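You operate a simulated robot arm through the tools that you are given. There is no shell and no other tool. Be economical: measure what you need, move in short steps, check, and stop when the job is done.

You are at the controls of a simulated two-armed robot. One attempt, no reset.

TASK
The black gas cylinder is low: change the hose over to the other one.
Fine: shut the black valve and vent the hose to 0 bar before the coupling comes off; yellow cap into the parking cup; then open the other valve; flow dial untouched, no leak.

Only the result counts: the job must be done as asked and must still hold three seconds after the hand-in. Knocking over, shifting, dropping, spilling or breaking anything else fails it. A push-on lid holds only when it is set on centred and level and pressed home; a screw cap is set on level and turned clockwise until tight.

THE ROBOT
Two 7-joint arms with two-finger parallel grippers on one trunk, on a base that drives. Base frame: it is fixed to the floor where the robot stands at the start and does not move with it; the origin is under the middle of the robot, x ahead of it, y to its left, z up. Units: m, rad, N and s.
The left shoulder is at the start at [0.05, 0.165, 1.23], the right one opposite. With the tool pointing down near the work surface each hand reaches from about 0.24 to 0.7 m from the robot's upright axis, wherever it stands, measured 20 degrees to its own side. Places, roughly: flow dial [0.8, 0.3, 1]; gas rack [0.8, 0.1, 0.7]. Payload 3.91 kg a hand.
The TCP of each hand is the grasp point between the finger pads, 0.03 m short of the fingertips. In the tool frame z runs along the fingers and y along their closing line. The gripper opens to 0.11 m. The fingers are 0.02 m wide and 0.01 m thick; the gripper's body (0.048 by 0.112 m) begins 0.055 m behind the TCP.
Orientation is that of the tool frame in the base frame, as [roll, pitch, yaw] about the fixed x, y, z axes, in that order (R = Rz(yaw) Ry(pitch) Rx(roll)). With the fingers straight down and closing along the base's y, the tool's x points along the base's -x, its y along +y and its z along -z.

THE INTERFACE
- The arms move only by the tool jog_arm. It takes "left_series", "right_series" or both (then of equal length, played together; a hand with none holds still); each is a list of rows, each an object of numbers (a shift or turn left out is 0, a gripper value left out holds the last): "x", "y", "z": the shift along the tool's x, y, z in m; "rx", "ry", "rz": the turn, a rotation vector about the tool's x, y, z in degrees; "gripper": the opening, from 0 (shut) to 1 (fully open). In form: [{"x": .., "y": .., "z": .., "rx": .., "ry": .., "rz": .., "gripper": ..}, ...]. A call has 1 to 12 rows; each row shifts and turns the commanded pose from where the row before left it, along the tool's axes as they then stand. A row lasts 0.2 s, in which the tool goes at most 0.05 m and 0.15 rad; a call with a longer step from one row to the next is refused whole, and so is a gripper value outside its range. Where a pose cannot be reached the arm comes as near as it can. A force on the tool above 40 N (or 10 N above the force at the start of the call, whichever is more), or a blocked arm, ends the call early, and 0.2 s more pass. The fingers move at their own pace (about 0.045 m/s each) and stop on an object; they squeeze with about 40 N. The grip force told is the motor's: it shows also when the fingers shut on nothing. Time passes only in rows, and 0.2 s behind the last, so rows that do not move let the fingers close. It gives the time, the measured TCP pose, the force on the tool (base axes), the opening and the grip force at its end, in the units of the frame above (readings bear some noise), with the torque about the TCP (base axes, N m) and any sound that the robot's microphone picked up, and new pictures: "views" is both (left out), scene, wrist or none (wrist: the cameras of the hands that moved).
- Cameras (640 x 400 px; columns grow to the right, rows downward): "scene" is now at [0.1227, 0.0088, 1.4323]; the picture's right is [0.10, -0.99, 0.00], its down [-0.24, -0.02, -0.97] and it looks along [0.96, 0.10, -0.24] (base axes); focal length 214 px, centre (320, 200). "left" rides on the left gripper at [0.072, -0.017, -0.103] in its tool frame; the picture's right is [0.23, 0.97, 0.00], its down [-0.76, 0.18, -0.62] and it looks along [-0.61, 0.14, 0.78] (tool axes); focal length 222 px, centre (320, 200). "right" rides on the right gripper at [0.072, 0.017, -0.103] in its tool frame; the picture's right is [-0.23, 0.97, 0.00], its down [-0.76, -0.18, -0.62] and it looks along [-0.61, -0.14, 0.78] (tool axes); focal length 222 px, centre (320, 200). There is no depth. A picture from a camera that has moved, and an enlarged one, comes with that camera's place and axes in the base frame and with its lens.
- lift_body(by): slides the trunk up (or, below 0, down) by that many m; the arms and the scene camera ride with it, the base frame stays. It gives what a move gives, with no picture.
- steer(legs): drives the robot by 1 to 6 legs, each [ahead, left, turn to the left] in m, m and rad, along the robot's own axes; the way and the turn of a leg run together, so that a leg with both is an arc; at most 1.5 m and 3.142 rad a leg. The arms and the cameras ride along, it lands a little off, and it stops where it bumps. It gives what a move gives, and a new picture of the scene camera.
- aim_head(pan, tilt): turns the head with the scene camera to pan (to the left, within 1.396 rad either way) and tilt (down, from -0.506 to 1.204), counted from straight ahead of the robot. It gives what a move gives, and a new picture of the scene camera.
- close_up(camera, box): a new picture of the part [left, top, right, bottom] of that camera's present view, enlarged. The clock stands still meanwhile.
- sign_off(): hands the job in; it is judged then, once.

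Work in short steps. Places have to be worked out from the pictures, the camera data and where the tool is seen: move nearer, look again, correct. Check each grasp and each placing, and mend what went wrong. You have 120 turns and 260 pictures in all, those below and enlarged ones among them. Open the grippers and draw the arms clear of the work before you hand the job in, unless the task says otherwise; then end with one line.

The tools are called after "Request:" as name(argument=value, ...) on one line, values as JSON. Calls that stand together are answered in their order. jog_arm: Moves the arms, as the interface text tells. Its arguments: {"type":"object","properties":{"left_series":{"type":"array"},"right_series":{"type":"array"},"views":{"type":"string","enum":["both","scene","wrist","none"]}},"required":[]} The other tools are called the same way: lift_body (by) slides the trunk up or down; steer (legs) drives the base; aim_head (pan, tilt) turns the head that bears the scene camera; close_up (camera, box) takes an enlarged picture of a part of a camera's view; sign_off () hands the job in.

At the start:

```text
t: 0.0
left_position: [0.4286, 0.3469, 1.2953]
left_orientation: [-3.141, 0.0, 3.141]
left_contact_force: [0.3, 0.5, -0.6]
left_wrist_torque: [0.01, 0.02, 0.01]
left_finger_gap: 0.1099
left_grip_force: 0.0
right_position: [0.2884, -0.0294, 1.4045]
right_orientation: [3.14, 0.0, 3.141]
right_contact_force: [1.2, -0.3, -0.1]
right_wrist_torque: [0.04, -0.01, 0.02]
right_finger_gap: 0.1101
right_grip_force: 0.1
trunk travel left (down, up): [-0.45, 0.053]
robot x, y, heading: [0.0005, 0.0022, -0.002]
head pan, tilt: [0.101, 0.248]
```

scene: 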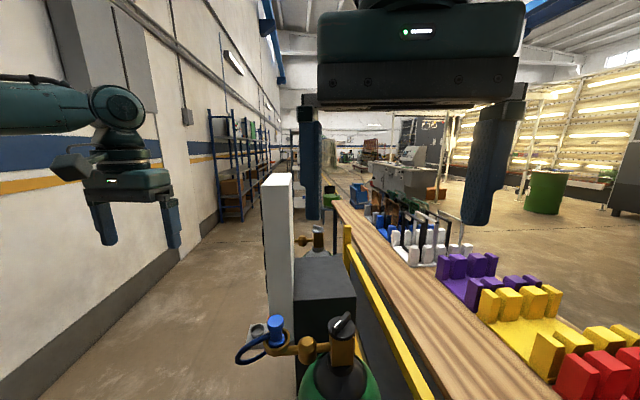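
right: 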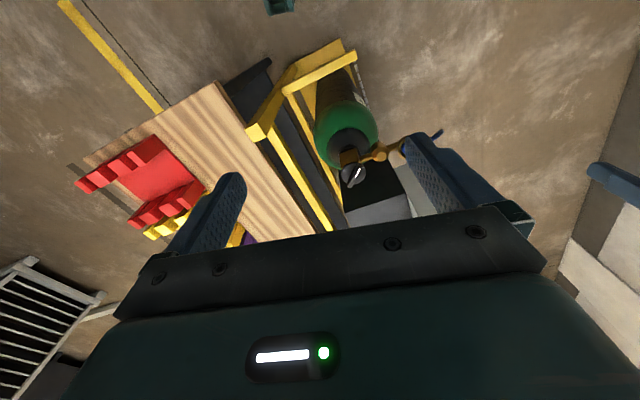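
left: 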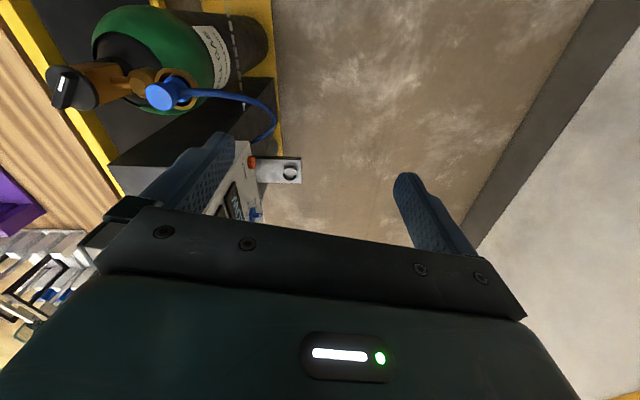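

The right hand blocks the scene view; I tilt the head down and take a closer look at the rack.

Request:
aim_head(pan=0.15, tilt=0.6)

Request:
close_up(camera="left", box=[40, 0, 320, 220])

```text
t: 0.8
left_position: [0.4294, 0.3479, 1.2957]
left_orientation: [3.142, 0.0, -3.141]
left_contact_force: [-0.2, -0.2, -0.7]
left_wrist_torque: [0.03, 0.0, -0.02]
left_finger_gap: 0.1099
left_grip_force: 0.0
right_position: [0.2862, -0.0296, 1.406]
right_orientation: [-3.142, 0.001, 3.141]
right_contact_force: [0.2, 0.6, 0.1]
right_wrist_torque: [-0.01, -0.03, 0.0]
right_finger_gap: 0.1101
right_grip_force: 0.2
trunk travel left (down, up): [-0.45, 0.053]
robot x, y, heading: [-0.0006, 0.0025, -0.001]
head pan, tilt: [0.15, 0.6]
camera scene: at [0.1172, 0.0126, 1.4], right [0.15, -0.99, 0.0], down [-0.56, -0.08, -0.83], along [0.82, 0.12, -0.56], focal length 214 px, centre (320, 200)
```

scene: 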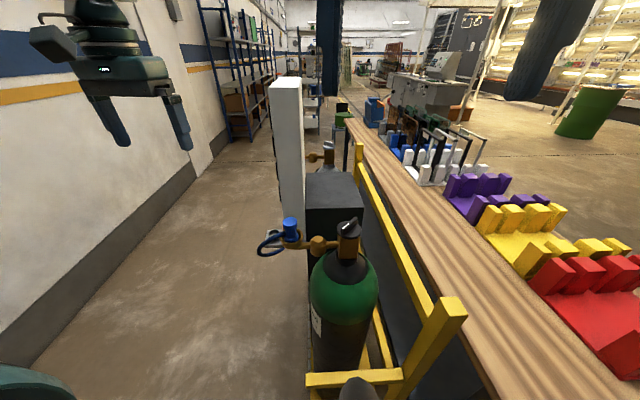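

```text
1.82 times, centred on (180, 110) of left
camera zoom: at [0.357, 0.3309, 1.3996], right [-0.23, 0.97, 0.0], down [0.76, 0.18, 0.62], along [0.61, 0.14, -0.78], focal length 404 px, centre (574, 364)
```

zoom: 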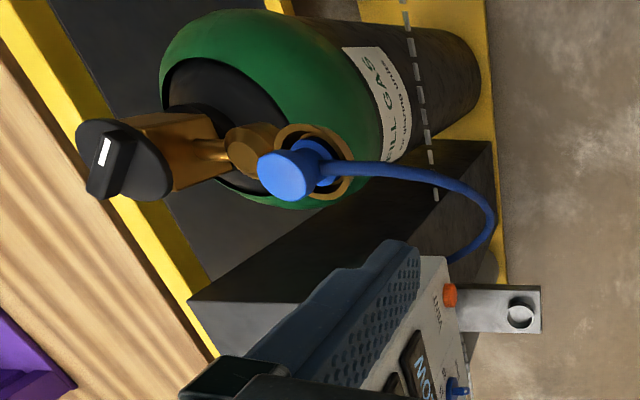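

Near cylinder carries the blue hose coupling; a panel and a second cylinder are behind. I zoom in.

Request:
close_up(camera="scene", box=[230, 130, 400, 290])

Request:
close_up(camera="left", box=[180, 130, 320, 230])

```text
2.50 times, centred on (315, 210) of scene
camera zoom: at [0.1172, 0.0126, 1.4], right [0.15, -0.99, 0.0], down [-0.56, -0.08, -0.83], along [0.82, 0.12, -0.56], focal length 536 px, centre (332, 175)
```

zoom: 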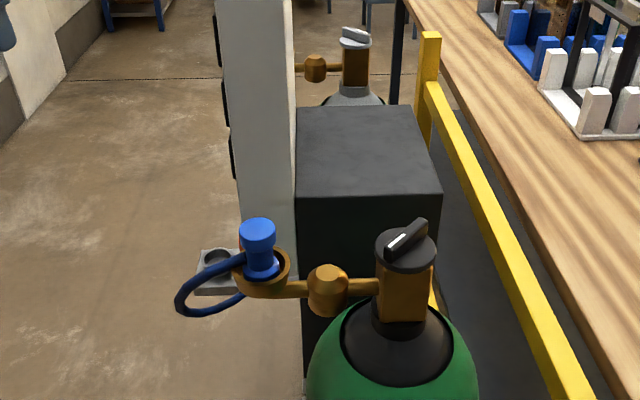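

```text
4.00 times, centred on (250, 180) of left
camera zoom: at [0.357, 0.3309, 1.3996], right [-0.23, 0.97, 0.0], down [0.76, 0.18, 0.62], along [0.61, 0.14, -0.78], focal length 888 px, centre (600, 280)
```

zoom: 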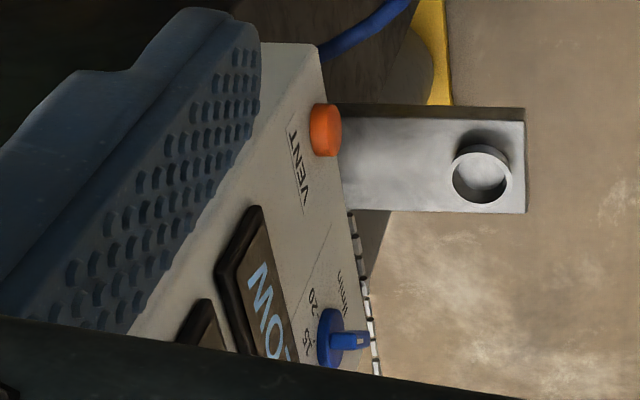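

Near knob ≈[0.505,0,1.07], coupling ≈[0.484,0.137,1.07], far knob ≈[1.03,0.1,1.07]; panel faces +y. I'll drive into the aisle at the left and face the rack.

Request:
steer(legs=[[0, 0.85, 0], [0, 0, -1.45], [0, 0.7, 0]])

Request:
aim_head(pan=0, tilt=0.6)

```text
t: 18.4
left_position: [1.0749, 0.5475, 1.2953]
left_orientation: [-3.142, 0.0, 1.68]
left_contact_force: [0.1, -0.8, 0.3]
left_wrist_torque: [0.03, 0.0, 0.0]
left_finger_gap: 0.11
left_grip_force: 0.0
right_position: [0.6853, 0.6471, 1.4063]
right_orientation: [3.141, -0.001, 1.679]
right_contact_force: [0.0, 0.2, -0.1]
right_wrist_torque: [0.01, -0.01, 0.01]
right_finger_gap: 0.1101
right_grip_force: 0.1
trunk travel left (down, up): [-0.45, 0.053]
robot x, y, heading: [0.681, 0.9361, -1.463]
head pan, tilt: [0.15, 0.6]
camera scene: at [0.7089, 0.8203, 1.3999], right [-0.97, -0.26, 0.0], down [-0.15, 0.55, -0.83], along [0.21, -0.8, -0.56], focal length 214 px, centre (320, 200)
```

scene: 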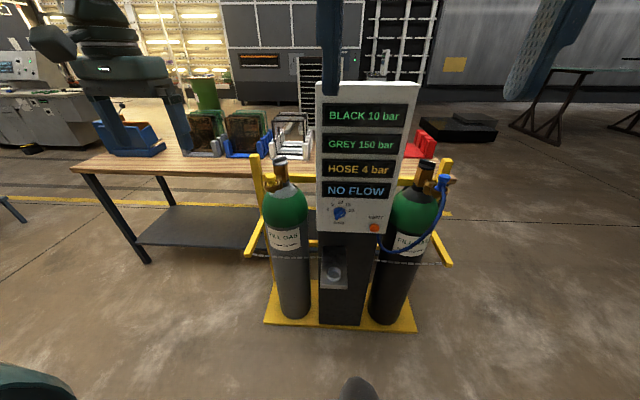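

```text
t: 19.1
left_position: [1.0753, 0.5461, 1.2934]
left_orientation: [-3.14, 0.001, 1.684]
left_contact_force: [0.3, 0.2, 0.1]
left_wrist_torque: [-0.02, 0.02, 0.0]
left_finger_gap: 0.1099
left_grip_force: 0.0
right_position: [0.6837, 0.6468, 1.4052]
right_orientation: [3.139, 0.001, 1.681]
right_contact_force: [0.6, -1.0, 1.0]
right_wrist_torque: [0.01, -0.02, 0.06]
right_finger_gap: 0.1103
right_grip_force: 0.0
trunk travel left (down, up): [-0.45, 0.053]
robot x, y, heading: [0.6792, 0.9363, -1.459]
head pan, tilt: [0.0, 0.6]
camera scene: at [0.6958, 0.8178, 1.3999], right [-0.99, -0.11, 0.0], down [-0.06, 0.56, -0.83], along [0.09, -0.82, -0.56], focal length 214 px, centre (320, 200)
```

scene: 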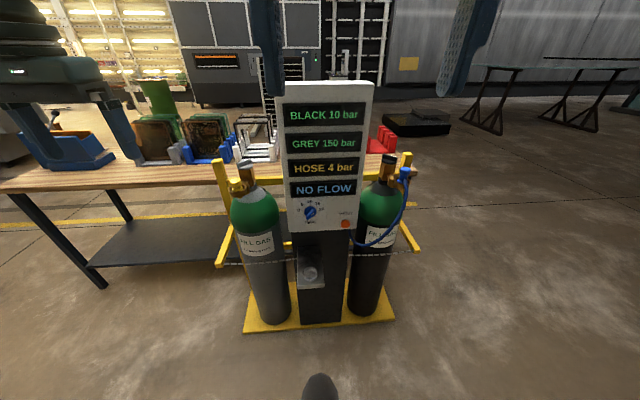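

Readable display: BLACK 10, GREY 150, HOSE 4 bar, NO FLOW. Zooming into both valves.

Request:
close_up(camera="scene", box=[340, 140, 430, 200])

Request:
close_up(camera="scene", box=[210, 140, 300, 200])

Request:
close_up(camera="scene", box=[270, 180, 390, 300])

```text
6.67 times, centred on (385, 170) of scene
camera zoom: at [0.6958, 0.8178, 1.3999], right [-0.99, -0.11, 0.0], down [-0.06, 0.56, -0.83], along [0.09, -0.82, -0.56], focal length 1430 px, centre (-113, 400)
```

zoom: 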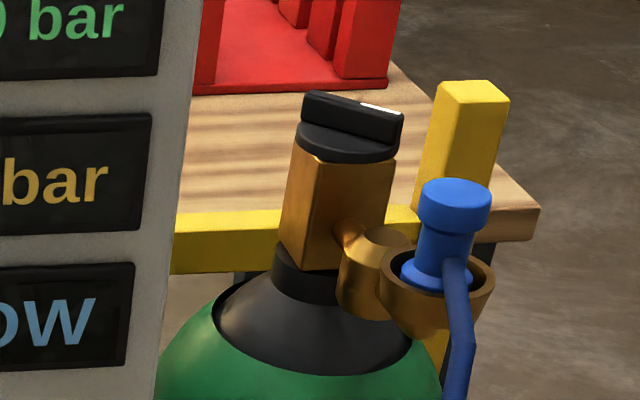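

```text
6.67 times, centred on (255, 170) of scene
camera zoom: at [0.6958, 0.8178, 1.3999], right [-0.99, -0.11, 0.0], down [-0.06, 0.56, -0.83], along [0.09, -0.82, -0.56], focal length 1430 px, centre (753, 400)
```

zoom: 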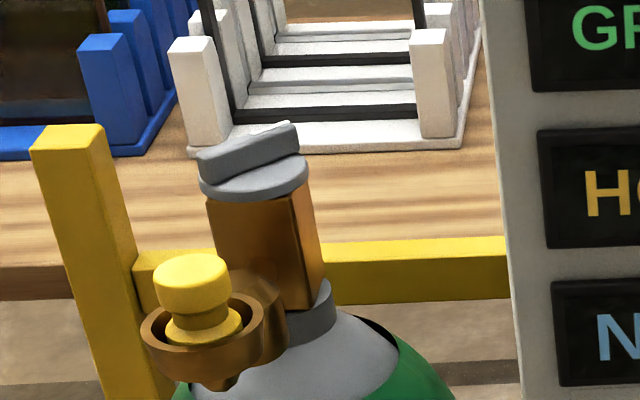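

```text
3.33 times, centred on (330, 240) of scene
camera zoom: at [0.6958, 0.8178, 1.3999], right [-0.99, -0.11, 0.0], down [-0.06, 0.56, -0.83], along [0.09, -0.82, -0.56], focal length 715 px, centre (287, 67)
```

zoom: 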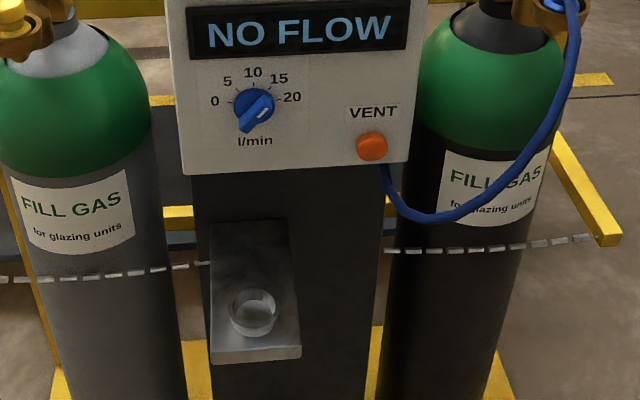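

Now I shift the right hand to the robot's right (tool −y) and then drive 0.3 m nearer.

Request:
jog_arm(right_series=[{"y": -0.045}, {"y": -0.045}, {"y": -0.045}, {"y": -0.045}, {}], views="none")

Request:
steer(legs=[[0.3, 0, 0]])

Request:
close_up(camera="right", box=[0, 0, 640, 400])

Request:
close_up(camera="left", box=[0, 0, 640, 400])

```text
t: 20.3
left_position: [1.0764, 0.5471, 1.2942]
left_orientation: [3.141, 0.0, 1.682]
left_contact_force: [0.4, 0.8, 0.7]
left_wrist_torque: [0.01, 0.0, -0.02]
left_finger_gap: 0.1103
left_grip_force: 0.0
right_position: [0.5057, 0.6265, 1.4039]
right_orientation: [-3.141, -0.001, 1.68]
right_contact_force: [-0.7, 0.0, 0.0]
right_wrist_torque: [0.03, 0.02, 0.0]
right_finger_gap: 0.1102
right_grip_force: 0.1
trunk travel left (down, up): [-0.45, 0.053]
robot x, y, heading: [0.6788, 0.9357, -1.461]
head pan, tilt: [0.0, 0.6]
```

```text
t: 22.4
left_position: [1.1084, 0.2464, 1.2951]
left_orientation: [3.141, 0.0, 1.68]
left_contact_force: [0.4, -0.6, 0.7]
left_wrist_torque: [0.02, -0.01, 0.02]
left_finger_gap: 0.11
left_grip_force: 0.0
right_position: [0.5367, 0.3253, 1.4051]
right_orientation: [3.137, -0.001, 1.678]
right_contact_force: [0.3, -0.1, 0.0]
right_wrist_torque: [0.01, 0.01, 0.0]
right_finger_gap: 0.1099
right_grip_force: 0.1
trunk travel left (down, up): [-0.45, 0.053]
robot x, y, heading: [0.7152, 0.634, -1.462]
head pan, tilt: [0.0, 0.6]
camera scene: at [0.729, 0.5161, 1.3998], right [-0.99, -0.11, 0.0], down [-0.06, 0.56, -0.82], along [0.09, -0.82, -0.57], focal length 214 px, centre (320, 200)
```

scene: 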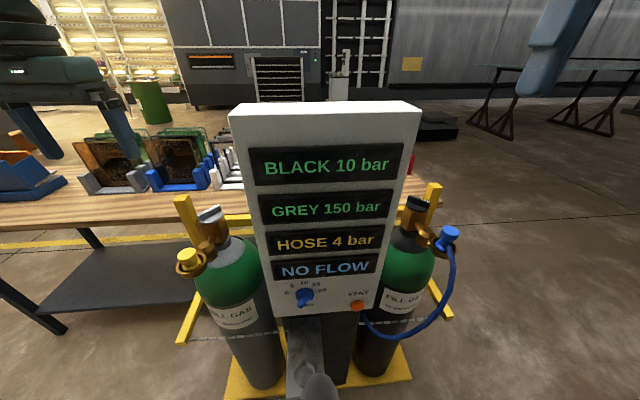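

```text
1.00 times, centred on (320, 200) of right (not enlarged: the box is as wide or as high as the picture)
camera zoom: at [0.5471, 0.3988, 1.509], right [0.99, -0.12, 0.0], down [-0.09, -0.78, 0.62], along [-0.07, -0.62, -0.78], focal length 222 px, centre (320, 200)
```

zoom: 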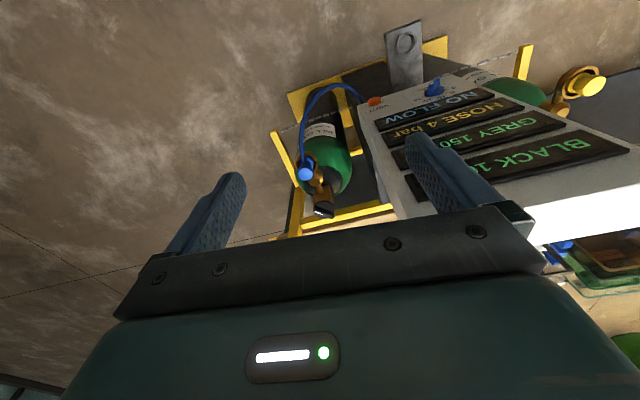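

```text
1.00 times, centred on (320, 200) of left (not enlarged: the box is as wide or as high as the picture)
camera zoom: at [1.0837, 0.3155, 1.3995], right [0.94, 0.33, 0.0], down [0.26, -0.74, 0.62], along [0.21, -0.59, -0.78], focal length 222 px, centre (320, 200)
```

zoom: 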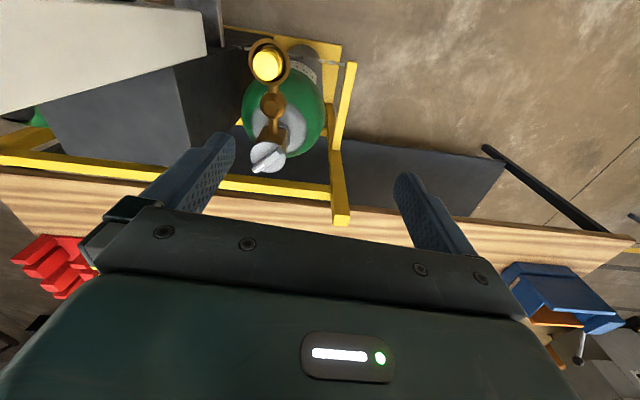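

Estimates consistent: black knob ≈[0.507,0.005,1.065], black coupling ≈[0.483,0.135], grey knob ≈[1.06,0.12], cap ≈[1.034,0.256]. I bring the right hand above the black knob for a closer look.

Request:
jog_arm(right_series=[{"x": -0.04, "y": -0.008, "z": 0.01}, {"x": -0.04, "y": -0.008, "z": 0.01}, {"x": -0.04, "y": -0.008, "z": 0.01}, {"x": -0.04, "y": -0.008, "z": 0.01}, {"x": -0.04, "y": -0.008, "z": 0.015}, {"x": -0.04, "y": -0.008, "z": 0.015}, {"x": -0.04, "y": -0.008, "z": 0.02}, {"x": -0.025, "y": -0.008, "z": 0.02}, {}], views="both")

Request:
close_up(camera="right", box=[220, 50, 420, 210])

```text
t: 24.4
left_position: [1.1078, 0.2464, 1.2947]
left_orientation: [-3.142, 0.001, 1.68]
left_contact_force: [0.5, 0.7, 0.9]
left_wrist_torque: [-0.02, -0.02, 0.01]
left_finger_gap: 0.1099
left_grip_force: 0.1
right_position: [0.507, 0.0159, 1.2953]
right_orientation: [-3.141, 0.001, 1.68]
right_contact_force: [-1.0, 0.9, -0.8]
right_wrist_torque: [-0.01, -0.01, -0.02]
right_finger_gap: 0.1102
right_grip_force: 0.1
trunk travel left (down, up): [-0.45, 0.053]
robot x, y, heading: [0.7177, 0.6348, -1.462]
head pan, tilt: [0.0, 0.6]
camera scene: at [0.7288, 0.517, 1.3999], right [-0.99, -0.11, 0.0], down [-0.06, 0.56, -0.83], along [0.09, -0.82, -0.56], focal length 214 px, centre (320, 200)
camera right: at [0.516, 0.089, 1.3994], right [0.99, -0.12, 0.0], down [-0.09, -0.78, 0.62], along [-0.07, -0.62, -0.78], focal length 222 px, centre (320, 200)
```

scene: 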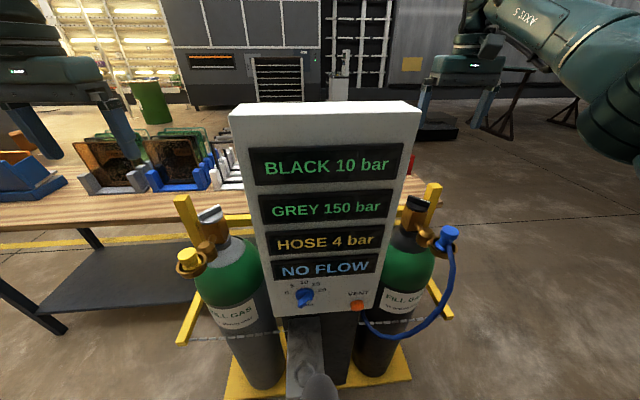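
right: 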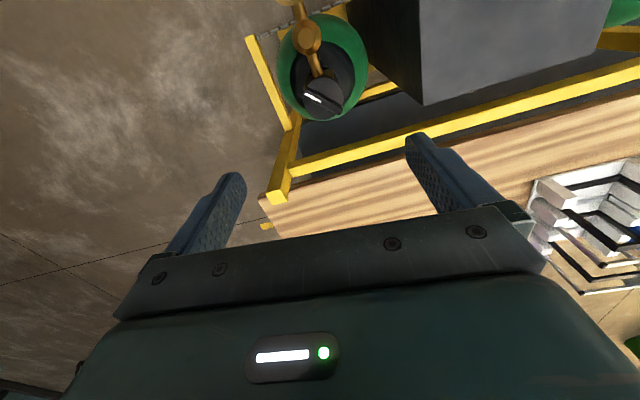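

```text
2.50 times, centred on (320, 130) of right
camera zoom: at [0.516, 0.089, 1.3994], right [0.99, -0.12, 0.0], down [-0.09, -0.78, 0.62], along [-0.07, -0.62, -0.78], focal length 555 px, centre (320, 375)
```

zoom: 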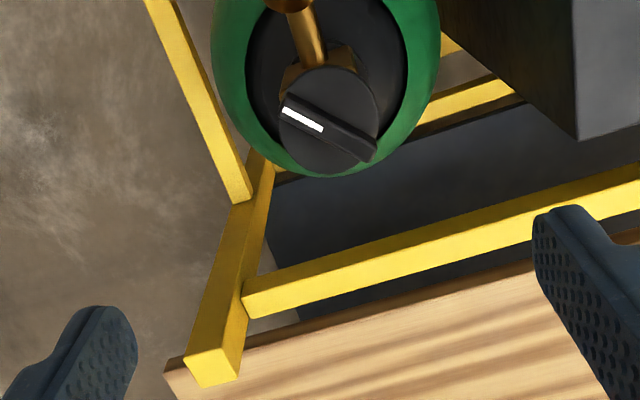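

Request:
close_up(camera="left", box=[220, 30, 320, 190])

```text
2.50 times, centred on (270, 110) of left
camera zoom: at [1.0835, 0.3164, 1.3998], right [0.94, 0.33, 0.0], down [0.26, -0.74, 0.62], along [0.21, -0.59, -0.78], focal length 555 px, centre (445, 425)
```

zoom: 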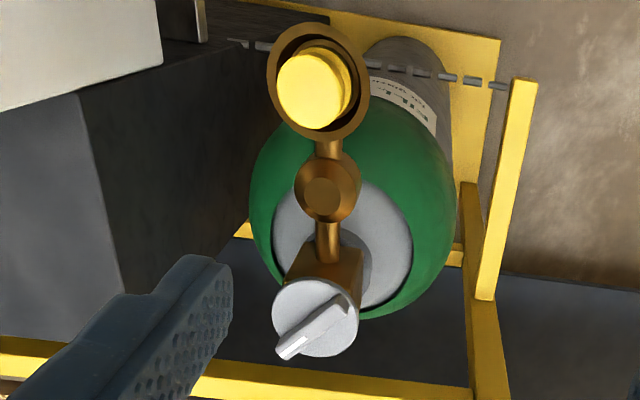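

Black knob's bar lies at −32° (mark at the −x end), centre ≈[0.510,0.004]. I turn the right hand 52° CCW so that it closes across the bar, and come down to z≈1.16.

Request:
jog_arm(right_series=[{"x": -0.012, "y": 0.002}, {"rz": -7.5, "z": 0.019}, {"rz": -7.5, "z": 0.019}, {"rz": -7.5, "z": 0.019}, {"rz": -7.5, "z": 0.019}, {"rz": -7.5, "z": 0.019}, {"rz": -7.5, "z": 0.019}, {"rz": -7, "z": 0.019, "gripper": 0.6}, {}], views="wrist")

```text
t: 26.4
left_position: [1.1081, 0.245, 1.2954]
left_orientation: [-3.14, 0.0, 1.681]
left_contact_force: [-0.6, 0.1, -0.1]
left_wrist_torque: [0.05, -0.01, -0.02]
left_finger_gap: 0.11
left_grip_force: 0.1
right_position: [0.5491, 0.1157, 1.183]
right_orientation: [-3.14, 0.002, 2.386]
right_contact_force: [0.2, -0.2, -0.5]
right_wrist_torque: [0.0, -0.01, -0.03]
right_finger_gap: 0.066
right_grip_force: 0.1
right hand out of reach, approached as far as the arm can: row 1, 2, 3, 4, 5, 6, 7, 8
trunk travel left (down, up): [-0.45, 0.053]
robot x, y, heading: [0.7151, 0.6335, -1.463]
head pan, tilt: [0.0, 0.6]
camera right: at [0.5079, 0.1769, 1.2867], right [0.83, 0.56, 0.0], down [0.43, -0.65, 0.63], along [0.35, -0.52, -0.78], focal length 222 px, centre (320, 200)
```

right: 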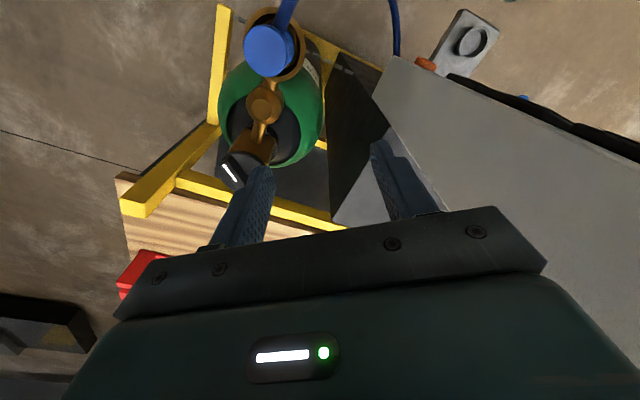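

The arm is out of reach there; the robot must stand nearer and more to its right. The hand is well above the valve, so I drive right 0.17 m and ahead 0.07 m.

Request:
steer(legs=[[0, -0.17, 0], [0.07, 0, 0]])

Request:
jog_arm(right_series=[{}], views="wrist")

```text
t: 29.0
left_position: [0.9484, 0.2069, 1.2915]
left_orientation: [3.135, -0.01, 1.689]
left_contact_force: [19.4, 3.1, 0.0]
left_wrist_torque: [-0.17, 0.93, 0.11]
left_finger_gap: 0.1003
left_grip_force: 0.0
right_position: [0.3841, 0.0751, 1.1834]
right_orientation: [-3.139, 0.001, 2.387]
right_contact_force: [0.6, -0.4, 0.0]
right_wrist_torque: [-0.02, -0.01, 0.0]
right_finger_gap: 0.0659
right_grip_force: 0.1
trunk travel left (down, up): [-0.45, 0.053]
robot x, y, heading: [0.5471, 0.5926, -1.464]
head pan, tilt: [0.0, 0.6]
stopped in leg 2: the force on the tool passed its limit at 45 N (the readings are from after the stop); the commanded pose is now the measured one
camera scene: at [0.564, 0.4763, 1.3999], right [-0.99, -0.11, 0.0], down [-0.06, 0.56, -0.83], along [0.09, -0.82, -0.56], focal length 214 px, centre (320, 200)
```

scene: 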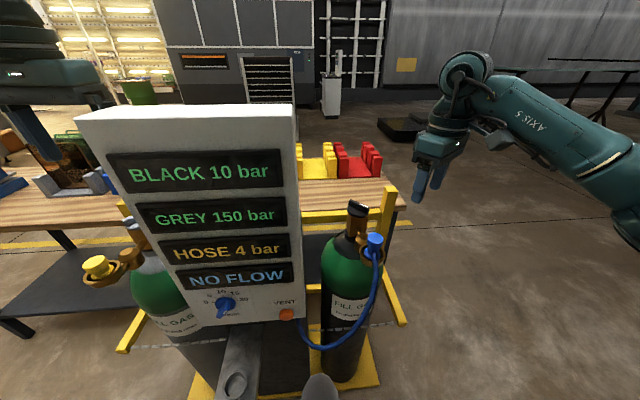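

```text
t: 29.4
left_position: [0.948, 0.2058, 1.2908]
left_orientation: [3.139, -0.009, 1.685]
left_contact_force: [22.1, 2.7, -1.0]
left_wrist_torque: [-0.09, 0.84, 0.13]
left_finger_gap: 0.0989
left_grip_force: 0.1
right_position: [0.3838, 0.0742, 1.1846]
right_orientation: [-3.137, 0.001, 2.387]
right_contact_force: [0.2, -0.7, -0.1]
right_wrist_torque: [-0.02, -0.02, 0.05]
right_finger_gap: 0.0661
right_grip_force: 0.0
trunk travel left (down, up): [-0.45, 0.053]
robot x, y, heading: [0.5474, 0.5948, -1.462]
head pan, tilt: [0.0, 0.6]
camera right: at [0.3436, 0.1365, 1.2882], right [0.83, 0.55, 0.0], down [0.44, -0.65, 0.62], along [0.34, -0.52, -0.78], focal length 222 px, centre (320, 200)
```

right: 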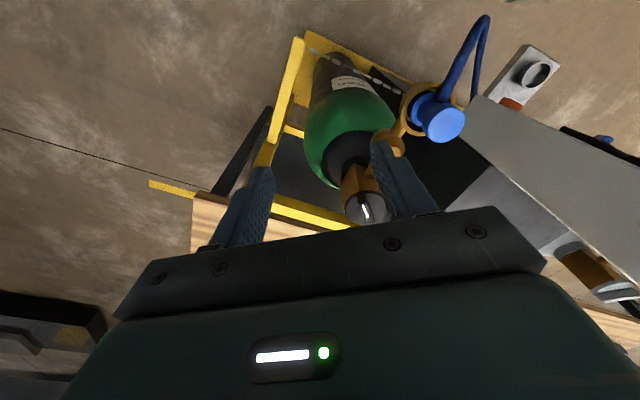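

The left finger touched the panel's side (~20 N). I back the left hand off sideways (tool +y), then back and up.

Request:
jog_arm(left_series=[{"y": 0.03}, {"y": 0.04}, {"x": 0.04}, {"x": 0.045, "z": -0.02}, {"x": 0.045}, {}], views="scene")

```text
t: 30.8
left_position: [0.995, 0.343, 1.3146]
left_orientation: [3.135, -0.01, 1.683]
left_contact_force: [-0.3, 0.7, 0.0]
left_wrist_torque: [0.01, -0.01, 0.0]
left_finger_gap: 0.1096
left_grip_force: 0.1
right_position: [0.3802, 0.0741, 1.1832]
right_orientation: [-3.14, 0.002, 2.388]
right_contact_force: [0.6, -0.8, -0.4]
right_wrist_torque: [-0.02, -0.04, -0.01]
right_finger_gap: 0.0661
right_grip_force: 0.1
trunk travel left (down, up): [-0.45, 0.053]
robot x, y, heading: [0.5472, 0.5966, -1.466]
head pan, tilt: [0.0, 0.6]
camera scene: at [0.5604, 0.4748, 1.3998], right [-0.99, -0.11, 0.0], down [-0.06, 0.56, -0.82], along [0.09, -0.82, -0.57], focal length 214 px, centre (320, 200)
```

scene: 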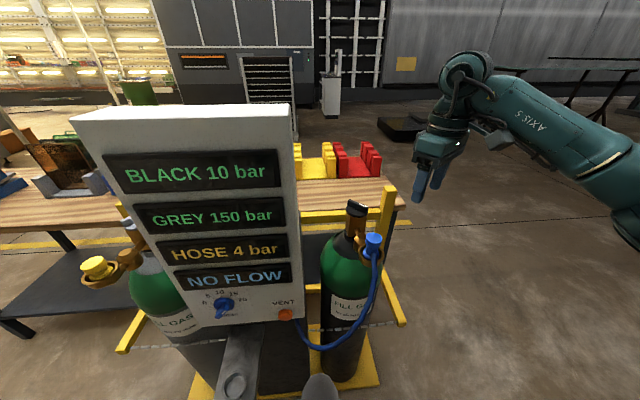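

Contact is gone and the rack looks unshifted. Drive 0.06 m nearer.

Request:
steer(legs=[[0.06, 0, 0]])

Request:
close_up(camera="right", box=[280, 50, 480, 230])

```text
t: 31.8
left_position: [1.0028, 0.2839, 1.316]
left_orientation: [3.134, -0.011, 1.687]
left_contact_force: [0.4, -0.8, 0.1]
left_wrist_torque: [0.04, -0.03, -0.02]
left_finger_gap: 0.1102
left_grip_force: 0.0
right_position: [0.3881, 0.0135, 1.1823]
right_orientation: [-3.139, 0.002, 2.391]
right_contact_force: [-1.1, -0.5, 0.1]
right_wrist_torque: [0.04, -0.03, -0.01]
right_finger_gap: 0.0659
right_grip_force: 0.1
trunk travel left (down, up): [-0.45, 0.053]
robot x, y, heading: [0.5557, 0.533, -1.457]
head pan, tilt: [0.0, 0.6]
camera scene: at [0.5675, 0.4149, 1.3997], right [-0.99, -0.11, 0.0], down [-0.06, 0.56, -0.82], along [0.09, -0.82, -0.57], focal length 214 px, centre (320, 200)
```

scene: 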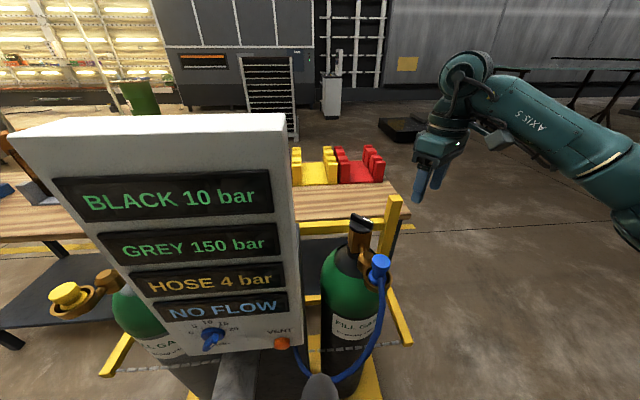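

```text
2.22 times, centred on (380, 140) of right
camera zoom: at [0.3471, 0.0751, 1.2868], right [0.83, 0.56, 0.0], down [0.43, -0.65, 0.63], along [0.35, -0.52, -0.78], focal length 494 px, centre (187, 333)
```

zoom: 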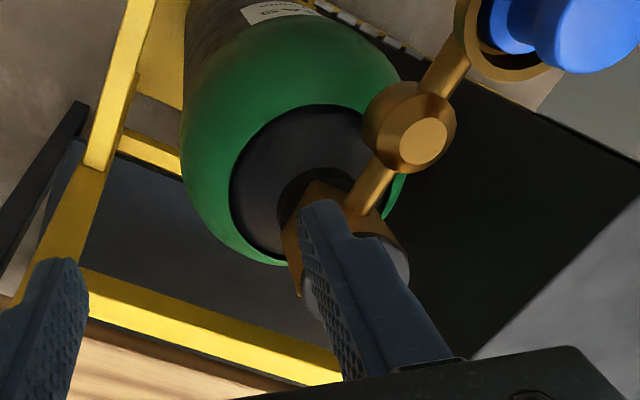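

Now I move the right hand over the knob centre at height 1.18 and finish the turn.

Request:
jog_arm(right_series=[{"x": -0.032, "y": 0.0255}, {"x": -0.032, "y": 0.0255}, {"x": -0.032, "y": 0.0255}, {"rz": -5.5}, {"rz": -5.5}, {}], views="wrist")

```text
t: 33.2
left_position: [1.0029, 0.2843, 1.3151]
left_orientation: [3.136, -0.011, 1.686]
left_contact_force: [-0.1, 0.2, -0.1]
left_wrist_torque: [-0.02, 0.0, 0.0]
left_finger_gap: 0.1101
left_grip_force: 0.2
right_position: [0.5088, 0.0042, 1.1836]
right_orientation: [-3.14, 0.004, 2.486]
right_contact_force: [-0.1, -0.8, -0.5]
right_wrist_torque: [-0.01, 0.02, 0.0]
right_finger_gap: 0.066
right_grip_force: 0.0
right hand out of reach, approached as far as the arm can: row 5
trunk travel left (down, up): [-0.45, 0.053]
robot x, y, heading: [0.5547, 0.5363, -1.462]
head pan, tilt: [0.0, 0.6]
camera right: at [0.4623, 0.0618, 1.2873], right [0.77, 0.63, 0.0], down [0.49, -0.6, 0.63], along [0.4, -0.49, -0.78], focal length 222 px, centre (320, 200)
```

right: 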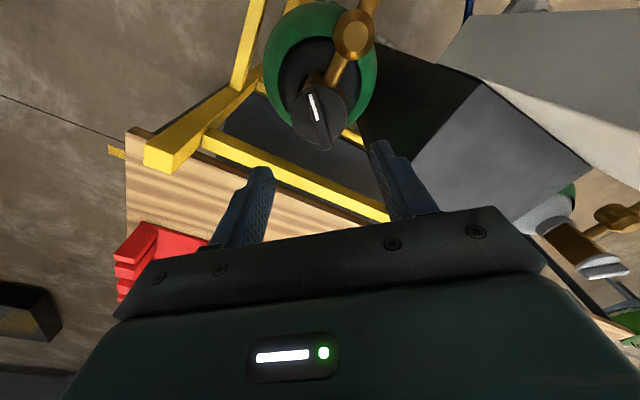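

Aligned within ~5°. Descending to TCP z≈1.105 and looking.

Request:
jog_arm(right_series=[{"z": 0.03}, {"z": 0.03}, {"z": 0.018}, {}], views="wrist")

Request:
close_up(camera="scene", box=[320, 180, 420, 260])

```text
t: 34.2
left_position: [1.0033, 0.284, 1.3164]
left_orientation: [3.133, -0.009, 1.686]
left_contact_force: [0.0, -0.2, 0.0]
left_wrist_torque: [0.0, 0.01, 0.01]
left_finger_gap: 0.1102
left_grip_force: 0.1
right_position: [0.5105, 0.0038, 1.1044]
right_orientation: [-3.139, 0.003, 2.487]
right_contact_force: [0.9, -1.1, -1.0]
right_wrist_torque: [-0.01, 0.0, 0.0]
right_finger_gap: 0.066
right_grip_force: 0.1
trunk travel left (down, up): [-0.45, 0.053]
robot x, y, heading: [0.5572, 0.5338, -1.463]
head pan, tilt: [0.0, 0.6]
camera right: at [0.4628, 0.0621, 1.2091], right [0.77, 0.63, 0.0], down [0.49, -0.6, 0.63], along [0.4, -0.49, -0.78], focal length 222 px, centre (320, 200)
```

right: 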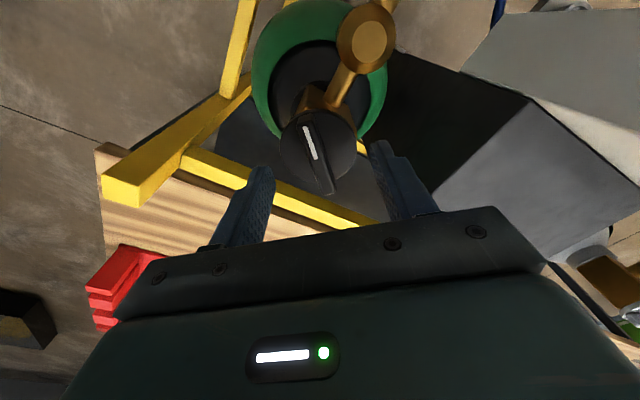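

```text
5.00 times, centred on (370, 220) of scene
camera zoom: at [0.5675, 0.4161, 1.3999], right [-0.99, -0.11, 0.0], down [-0.06, 0.56, -0.83], along [0.09, -0.82, -0.56], focal length 1072 px, centre (70, 100)
```

zoom: 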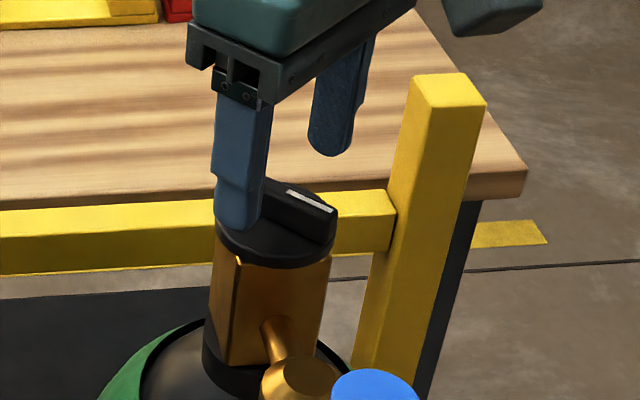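

Centred. Lower slowly 20 mm watching the force.

Request:
jog_arm(right_series=[{"z": 0.006}, {"z": 0.006}, {"z": 0.005}, {"z": 0.004}, {}], views="none")

Request:
close_up(camera="scene", box=[330, 190, 410, 250])

```text
t: 35.4
left_position: [1.0032, 0.2842, 1.3152]
left_orientation: [3.135, -0.008, 1.688]
left_contact_force: [0.6, 0.6, -0.1]
left_wrist_torque: [0.02, -0.01, 0.01]
left_finger_gap: 0.1098
left_grip_force: 0.0
right_position: [0.5107, 0.004, 1.0842]
right_orientation: [-3.138, 0.003, 2.486]
right_contact_force: [-0.2, -0.8, -0.5]
right_wrist_torque: [0.0, -0.03, 0.0]
right_finger_gap: 0.0664
right_grip_force: 0.0
trunk travel left (down, up): [-0.45, 0.053]
robot x, y, heading: [0.5556, 0.5333, -1.464]
head pan, tilt: [0.0, 0.6]
```

```text
6.67 times, centred on (370, 220) of scene
camera zoom: at [0.5674, 0.4161, 1.3999], right [-0.99, -0.11, 0.0], down [-0.06, 0.56, -0.83], along [0.09, -0.82, -0.56], focal length 1430 px, centre (-13, 67)
```

zoom: 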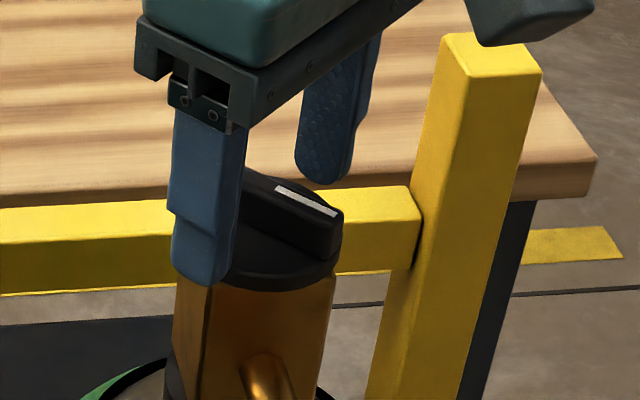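

Bar top ≈1.075, disc top ≈1.056; tips at 1.054. Raise 6 mm and close on the bar.

Request:
jog_arm(right_series=[{"z": -0.006}, {"gripper": 0.3}, {"gripper": 0.0}, {}, {}, {}, {}], views="wrist")

Request:
close_up(camera="scene", box=[330, 190, 410, 250])

```text
t: 37.0
left_position: [1.0014, 0.2836, 1.3153]
left_orientation: [3.135, -0.01, 1.685]
left_contact_force: [0.5, -0.6, -0.4]
left_wrist_torque: [0.0, 0.02, 0.0]
left_finger_gap: 0.1102
left_grip_force: 0.1
right_position: [0.5097, 0.0032, 1.0903]
right_orientation: [-3.139, 0.004, 2.484]
right_contact_force: [-7.9, -12.2, 6.5]
right_wrist_torque: [0.11, 0.3, 0.86]
right_finger_gap: 0.0126
right_grip_force: 45.1
trunk travel left (down, up): [-0.45, 0.053]
robot x, y, heading: [0.5528, 0.5362, -1.459]
head pan, tilt: [0.0, 0.6]
camera right: at [0.4626, 0.0599, 1.1944], right [0.77, 0.63, 0.0], down [0.49, -0.6, 0.63], along [0.4, -0.49, -0.78], focal length 222 px, centre (320, 200)
```

right: 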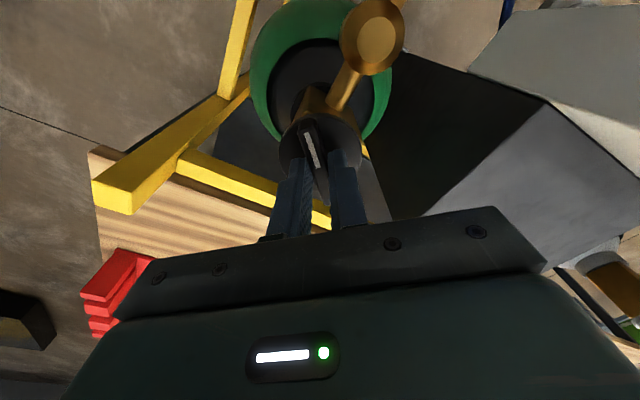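

```text
6.67 times, centred on (370, 220) of scene
camera zoom: at [0.5664, 0.4147, 1.3998], right [-0.99, -0.11, 0.0], down [-0.06, 0.56, -0.82], along [0.09, -0.82, -0.57], focal length 1430 px, centre (-13, 67)
```

zoom: 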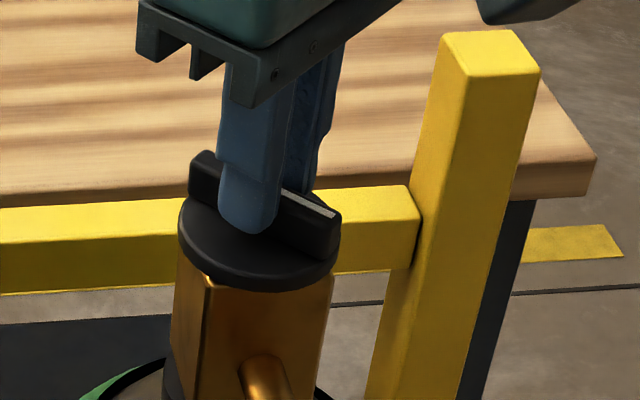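

Gripped (12.6 mm). Turn clockwise (rz+) in small increments.

Request:
jog_arm(right_series=[{"rz": 7}, {"rz": 7}, {"rz": 7}, {}], views="wrist")

```text
t: 38.0
left_position: [1.0039, 0.2823, 1.3152]
left_orientation: [3.134, -0.01, 1.687]
left_contact_force: [-0.3, -0.3, -0.8]
left_wrist_torque: [0.01, 0.05, -0.03]
left_finger_gap: 0.1099
left_grip_force: 0.1
right_position: [0.5096, 0.0018, 1.0902]
right_orientation: [-3.14, 0.008, 2.117]
right_contact_force: [-3.2, -22.3, 7.9]
right_wrist_torque: [-0.34, -0.43, 1.75]
right_finger_gap: 0.0211
right_grip_force: 45.3
trunk travel left (down, up): [-0.45, 0.053]
robot x, y, heading: [0.5547, 0.5333, -1.461]
head pan, tilt: [0.0, 0.6]
camera right: at [0.4869, 0.0726, 1.194], right [0.95, 0.31, 0.0], down [0.24, -0.74, 0.63], along [0.2, -0.6, -0.78], focal length 222 px, centre (320, 200)
```

right: 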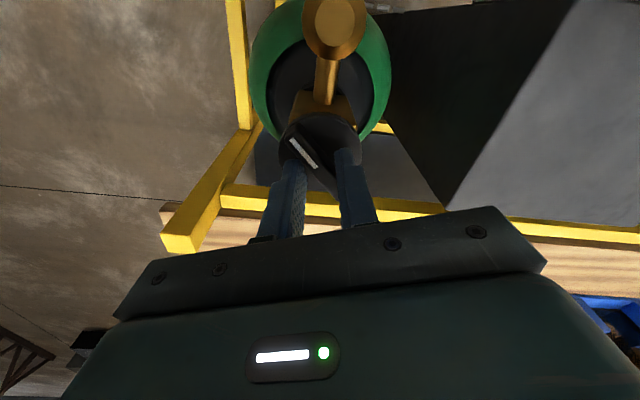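

The grip twisted on the bar without the knob clearly turning (1.75 N m). I keep on a little, watching whether the knob follows.

Request:
jog_arm(right_series=[{"rz": 6}, {"rz": 6}, {}], views="wrist")

Request:
close_up(camera="scene", box=[330, 190, 410, 250])

```text
t: 38.8
left_position: [1.0018, 0.2829, 1.3147]
left_orientation: [3.135, -0.01, 1.687]
left_contact_force: [0.7, 0.6, 0.0]
left_wrist_torque: [0.01, -0.04, 0.03]
left_finger_gap: 0.1101
left_grip_force: 0.1
right_position: [0.5092, 0.0024, 1.0898]
right_orientation: [-3.14, 0.004, 1.911]
right_contact_force: [-5.5, -20.5, 10.0]
right_wrist_torque: [0.08, 0.21, 2.6]
right_finger_gap: 0.0274
right_grip_force: 44.9
trunk travel left (down, up): [-0.45, 0.053]
robot x, y, heading: [0.5576, 0.536, -1.465]
head pan, tilt: [0.0, 0.6]
camera right: at [0.5015, 0.076, 1.1938], right [0.99, 0.11, 0.0], down [0.09, -0.77, 0.63], along [0.07, -0.62, -0.78], focal length 222 px, centre (320, 200)
```

right: 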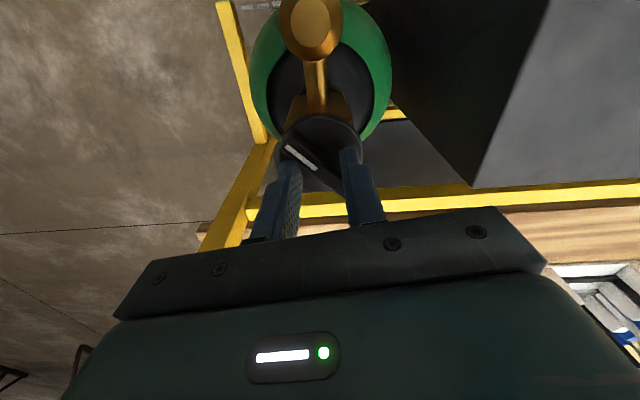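

```text
6.67 times, centred on (370, 220) of scene
camera zoom: at [0.5667, 0.414, 1.3997], right [-0.99, -0.11, 0.0], down [-0.06, 0.56, -0.82], along [0.09, -0.82, -0.57], focal length 1430 px, centre (-13, 67)
```

zoom: 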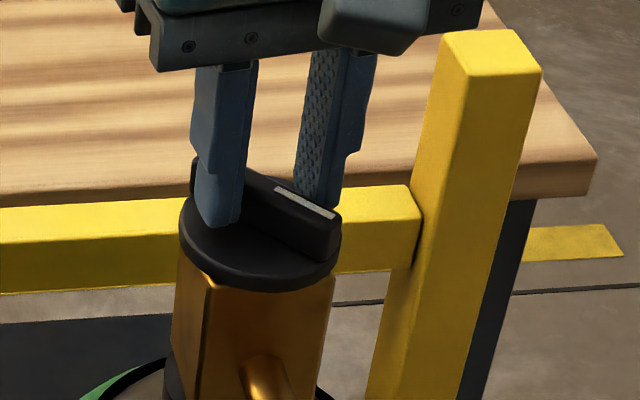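

2.6 N m clockwise without any motion — the knob seems to be at a stop that way. I release, lift and turn the hand round to grip the bar from the flipped side, so as to try the other direction.

Request:
jog_arm(right_series=[{"gripper": 0.55}, {}, {}, {"z": -0.03}, {"z": -0.03}, {"rz": 8}, {"rz": 8}, {"rz": 8}, {"rz": 8}, {"rz": 8}, {"rz": 8}, {"rz": 8}], views="none")

Request:
jog_arm(right_series=[{"rz": 8}, {"rz": 8}, {"rz": 8}, {"rz": 8}, {"rz": 8}, {"rz": 8}, {"rz": 8}, {"rz": 8}, {"rz": 8}, {"rz": 8}, {"rz": 6}, {}], views="both")

```text
t: 41.4
left_position: [1.0026, 0.2837, 1.3147]
left_orientation: [3.135, -0.008, 1.687]
left_contact_force: [-0.6, -0.4, -0.4]
left_wrist_torque: [0.01, 0.02, 0.04]
left_finger_gap: 0.1102
left_grip_force: 0.0
right_position: [0.5105, 0.0032, 1.1508]
right_orientation: [3.137, 0.001, 0.929]
right_contact_force: [0.3, -0.7, -0.1]
right_wrist_torque: [0.01, -0.02, -0.03]
right_finger_gap: 0.0606
right_grip_force: 0.1
trunk travel left (down, up): [-0.45, 0.053]
robot x, y, heading: [0.553, 0.5324, -1.462]
head pan, tilt: [0.0, 0.6]
```

```text
t: 44.0
left_position: [1.0035, 0.2839, 1.3154]
left_orientation: [3.134, -0.009, 1.687]
left_contact_force: [-0.2, 0.1, -0.3]
left_wrist_torque: [0.0, 0.01, 0.0]
left_finger_gap: 0.1097
left_grip_force: 0.0
right_position: [0.5113, 0.0042, 1.1514]
right_orientation: [3.139, -0.005, -0.57]
right_contact_force: [0.0, 0.9, 0.1]
right_wrist_torque: [0.01, -0.01, 0.02]
right_finger_gap: 0.0607
right_grip_force: 0.0
trunk travel left (down, up): [-0.45, 0.053]
robot x, y, heading: [0.5541, 0.533, -1.464]
head pan, tilt: [0.0, 0.6]
camera scene: at [0.5674, 0.4161, 1.3999], right [-0.99, -0.11, 0.0], down [-0.06, 0.56, -0.83], along [0.09, -0.82, -0.56], focal length 214 px, centre (320, 200)
camera right: at [0.5629, -0.0492, 1.2552], right [-0.72, -0.7, 0.0], down [-0.55, 0.56, 0.62], along [-0.43, 0.44, -0.78], focal length 222 px, centre (320, 200)
```

scene: 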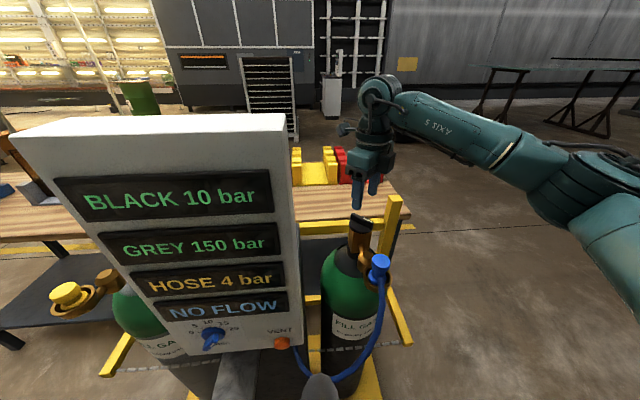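
right: 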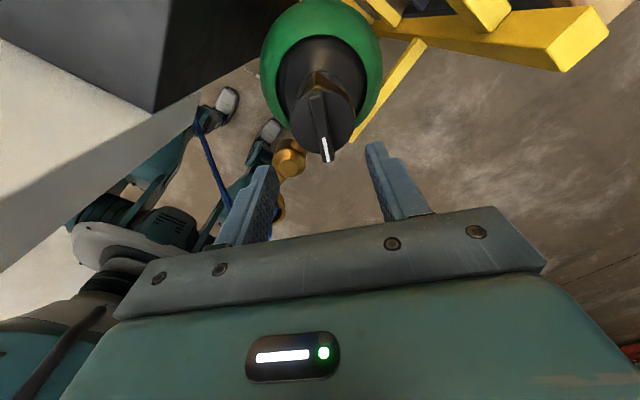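

Flipped grasp is reachable and aligned. Descend and close.

Request:
jog_arm(right_series=[{"z": 0.03}, {"z": 0.02}, {"z": 0.011}, {"gripper": 0.0}, {}, {}, {}, {}], views="wrist")

```text
t: 45.8
left_position: [1.0038, 0.2829, 1.3157]
left_orientation: [3.134, -0.011, 1.686]
left_contact_force: [0.1, 0.1, -0.2]
left_wrist_torque: [0.0, -0.04, -0.01]
left_finger_gap: 0.11
left_grip_force: 0.1
right_position: [0.5097, 0.0023, 1.0894]
right_orientation: [3.137, -0.003, -0.57]
right_contact_force: [-3.9, -9.0, 1.8]
right_wrist_torque: [-0.23, 0.04, 0.0]
right_finger_gap: 0.0119
right_grip_force: 44.7
trunk travel left (down, up): [-0.45, 0.053]
robot x, y, heading: [0.5568, 0.5317, -1.46]
head pan, tilt: [0.0, 0.6]
camera right: at [0.5615, -0.0512, 1.1946], right [-0.72, -0.7, 0.0], down [-0.55, 0.56, 0.62], along [-0.43, 0.44, -0.78], focal length 222 px, centre (320, 200)
```

right: 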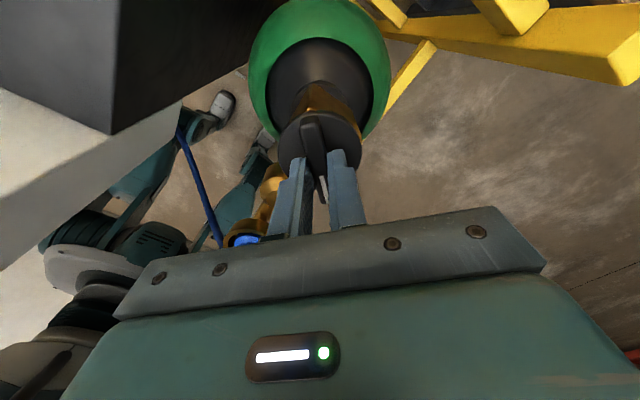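

Aligned with no torque. Try 8° counter-clockwise.

Request:
jog_arm(right_series=[{"rz": -4}, {"rz": -4}, {}], views="none")

```text
t: 46.6
left_position: [1.0015, 0.282, 1.3149]
left_orientation: [3.135, -0.01, 1.686]
left_contact_force: [-1.4, -0.4, -0.8]
left_wrist_torque: [-0.01, -0.03, -0.01]
left_finger_gap: 0.1099
left_grip_force: 0.0
right_position: [0.5094, 0.0022, 1.0896]
right_orientation: [3.136, -0.004, -0.432]
right_contact_force: [-6.5, -17.1, 12.0]
right_wrist_torque: [0.07, 0.68, -0.05]
right_finger_gap: 0.0118
right_grip_force: 45.1
trunk travel left (down, up): [-0.45, 0.053]
robot x, y, heading: [0.5543, 0.532, -1.46]
head pan, tilt: [0.0, 0.6]
```

The knob turns freely CCW (gap unchanged, torque ≈0): so the clockwise stop is where it was open — matches the grey knob's mark lying 90° CCW from it when shut. I continue CCW, easing the lateral force.

Request:
jog_arm(right_series=[{"y": 0.002, "z": -0.001}, {"rz": -8}, {"rz": -8}, {"rz": -8}, {"rz": -8}, {}], views="scene")

```text
t: 48.0
left_position: [1.0021, 0.2834, 1.3159]
left_orientation: [3.136, -0.012, 1.687]
left_contact_force: [-0.2, -0.8, 0.4]
left_wrist_torque: [0.01, 0.0, -0.03]
left_finger_gap: 0.1099
left_grip_force: 0.2
right_position: [0.5094, 0.0019, 1.0893]
right_orientation: [3.137, -0.001, 0.131]
right_contact_force: [-7.3, -13.7, 6.8]
right_wrist_torque: [-0.02, -1.04, -0.01]
right_finger_gap: 0.0118
right_grip_force: 44.7
trunk travel left (down, up): [-0.45, 0.053]
robot x, y, heading: [0.5555, 0.5314, -1.461]
head pan, tilt: [0.0, 0.6]
camera scene: at [0.5663, 0.4147, 1.3998], right [-0.99, -0.11, 0.0], down [-0.06, 0.56, -0.82], along [0.09, -0.82, -0.57], focal length 214 px, centre (320, 200)
```

scene: 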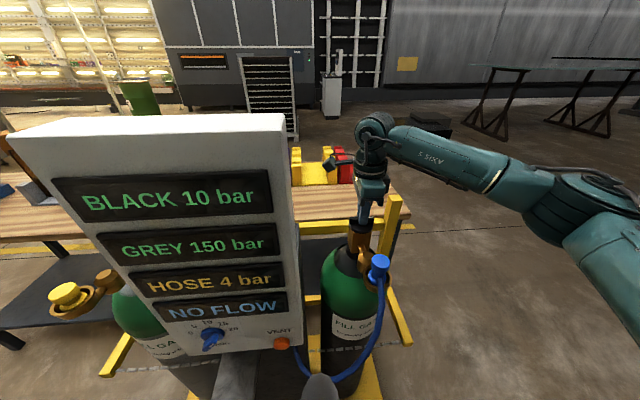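

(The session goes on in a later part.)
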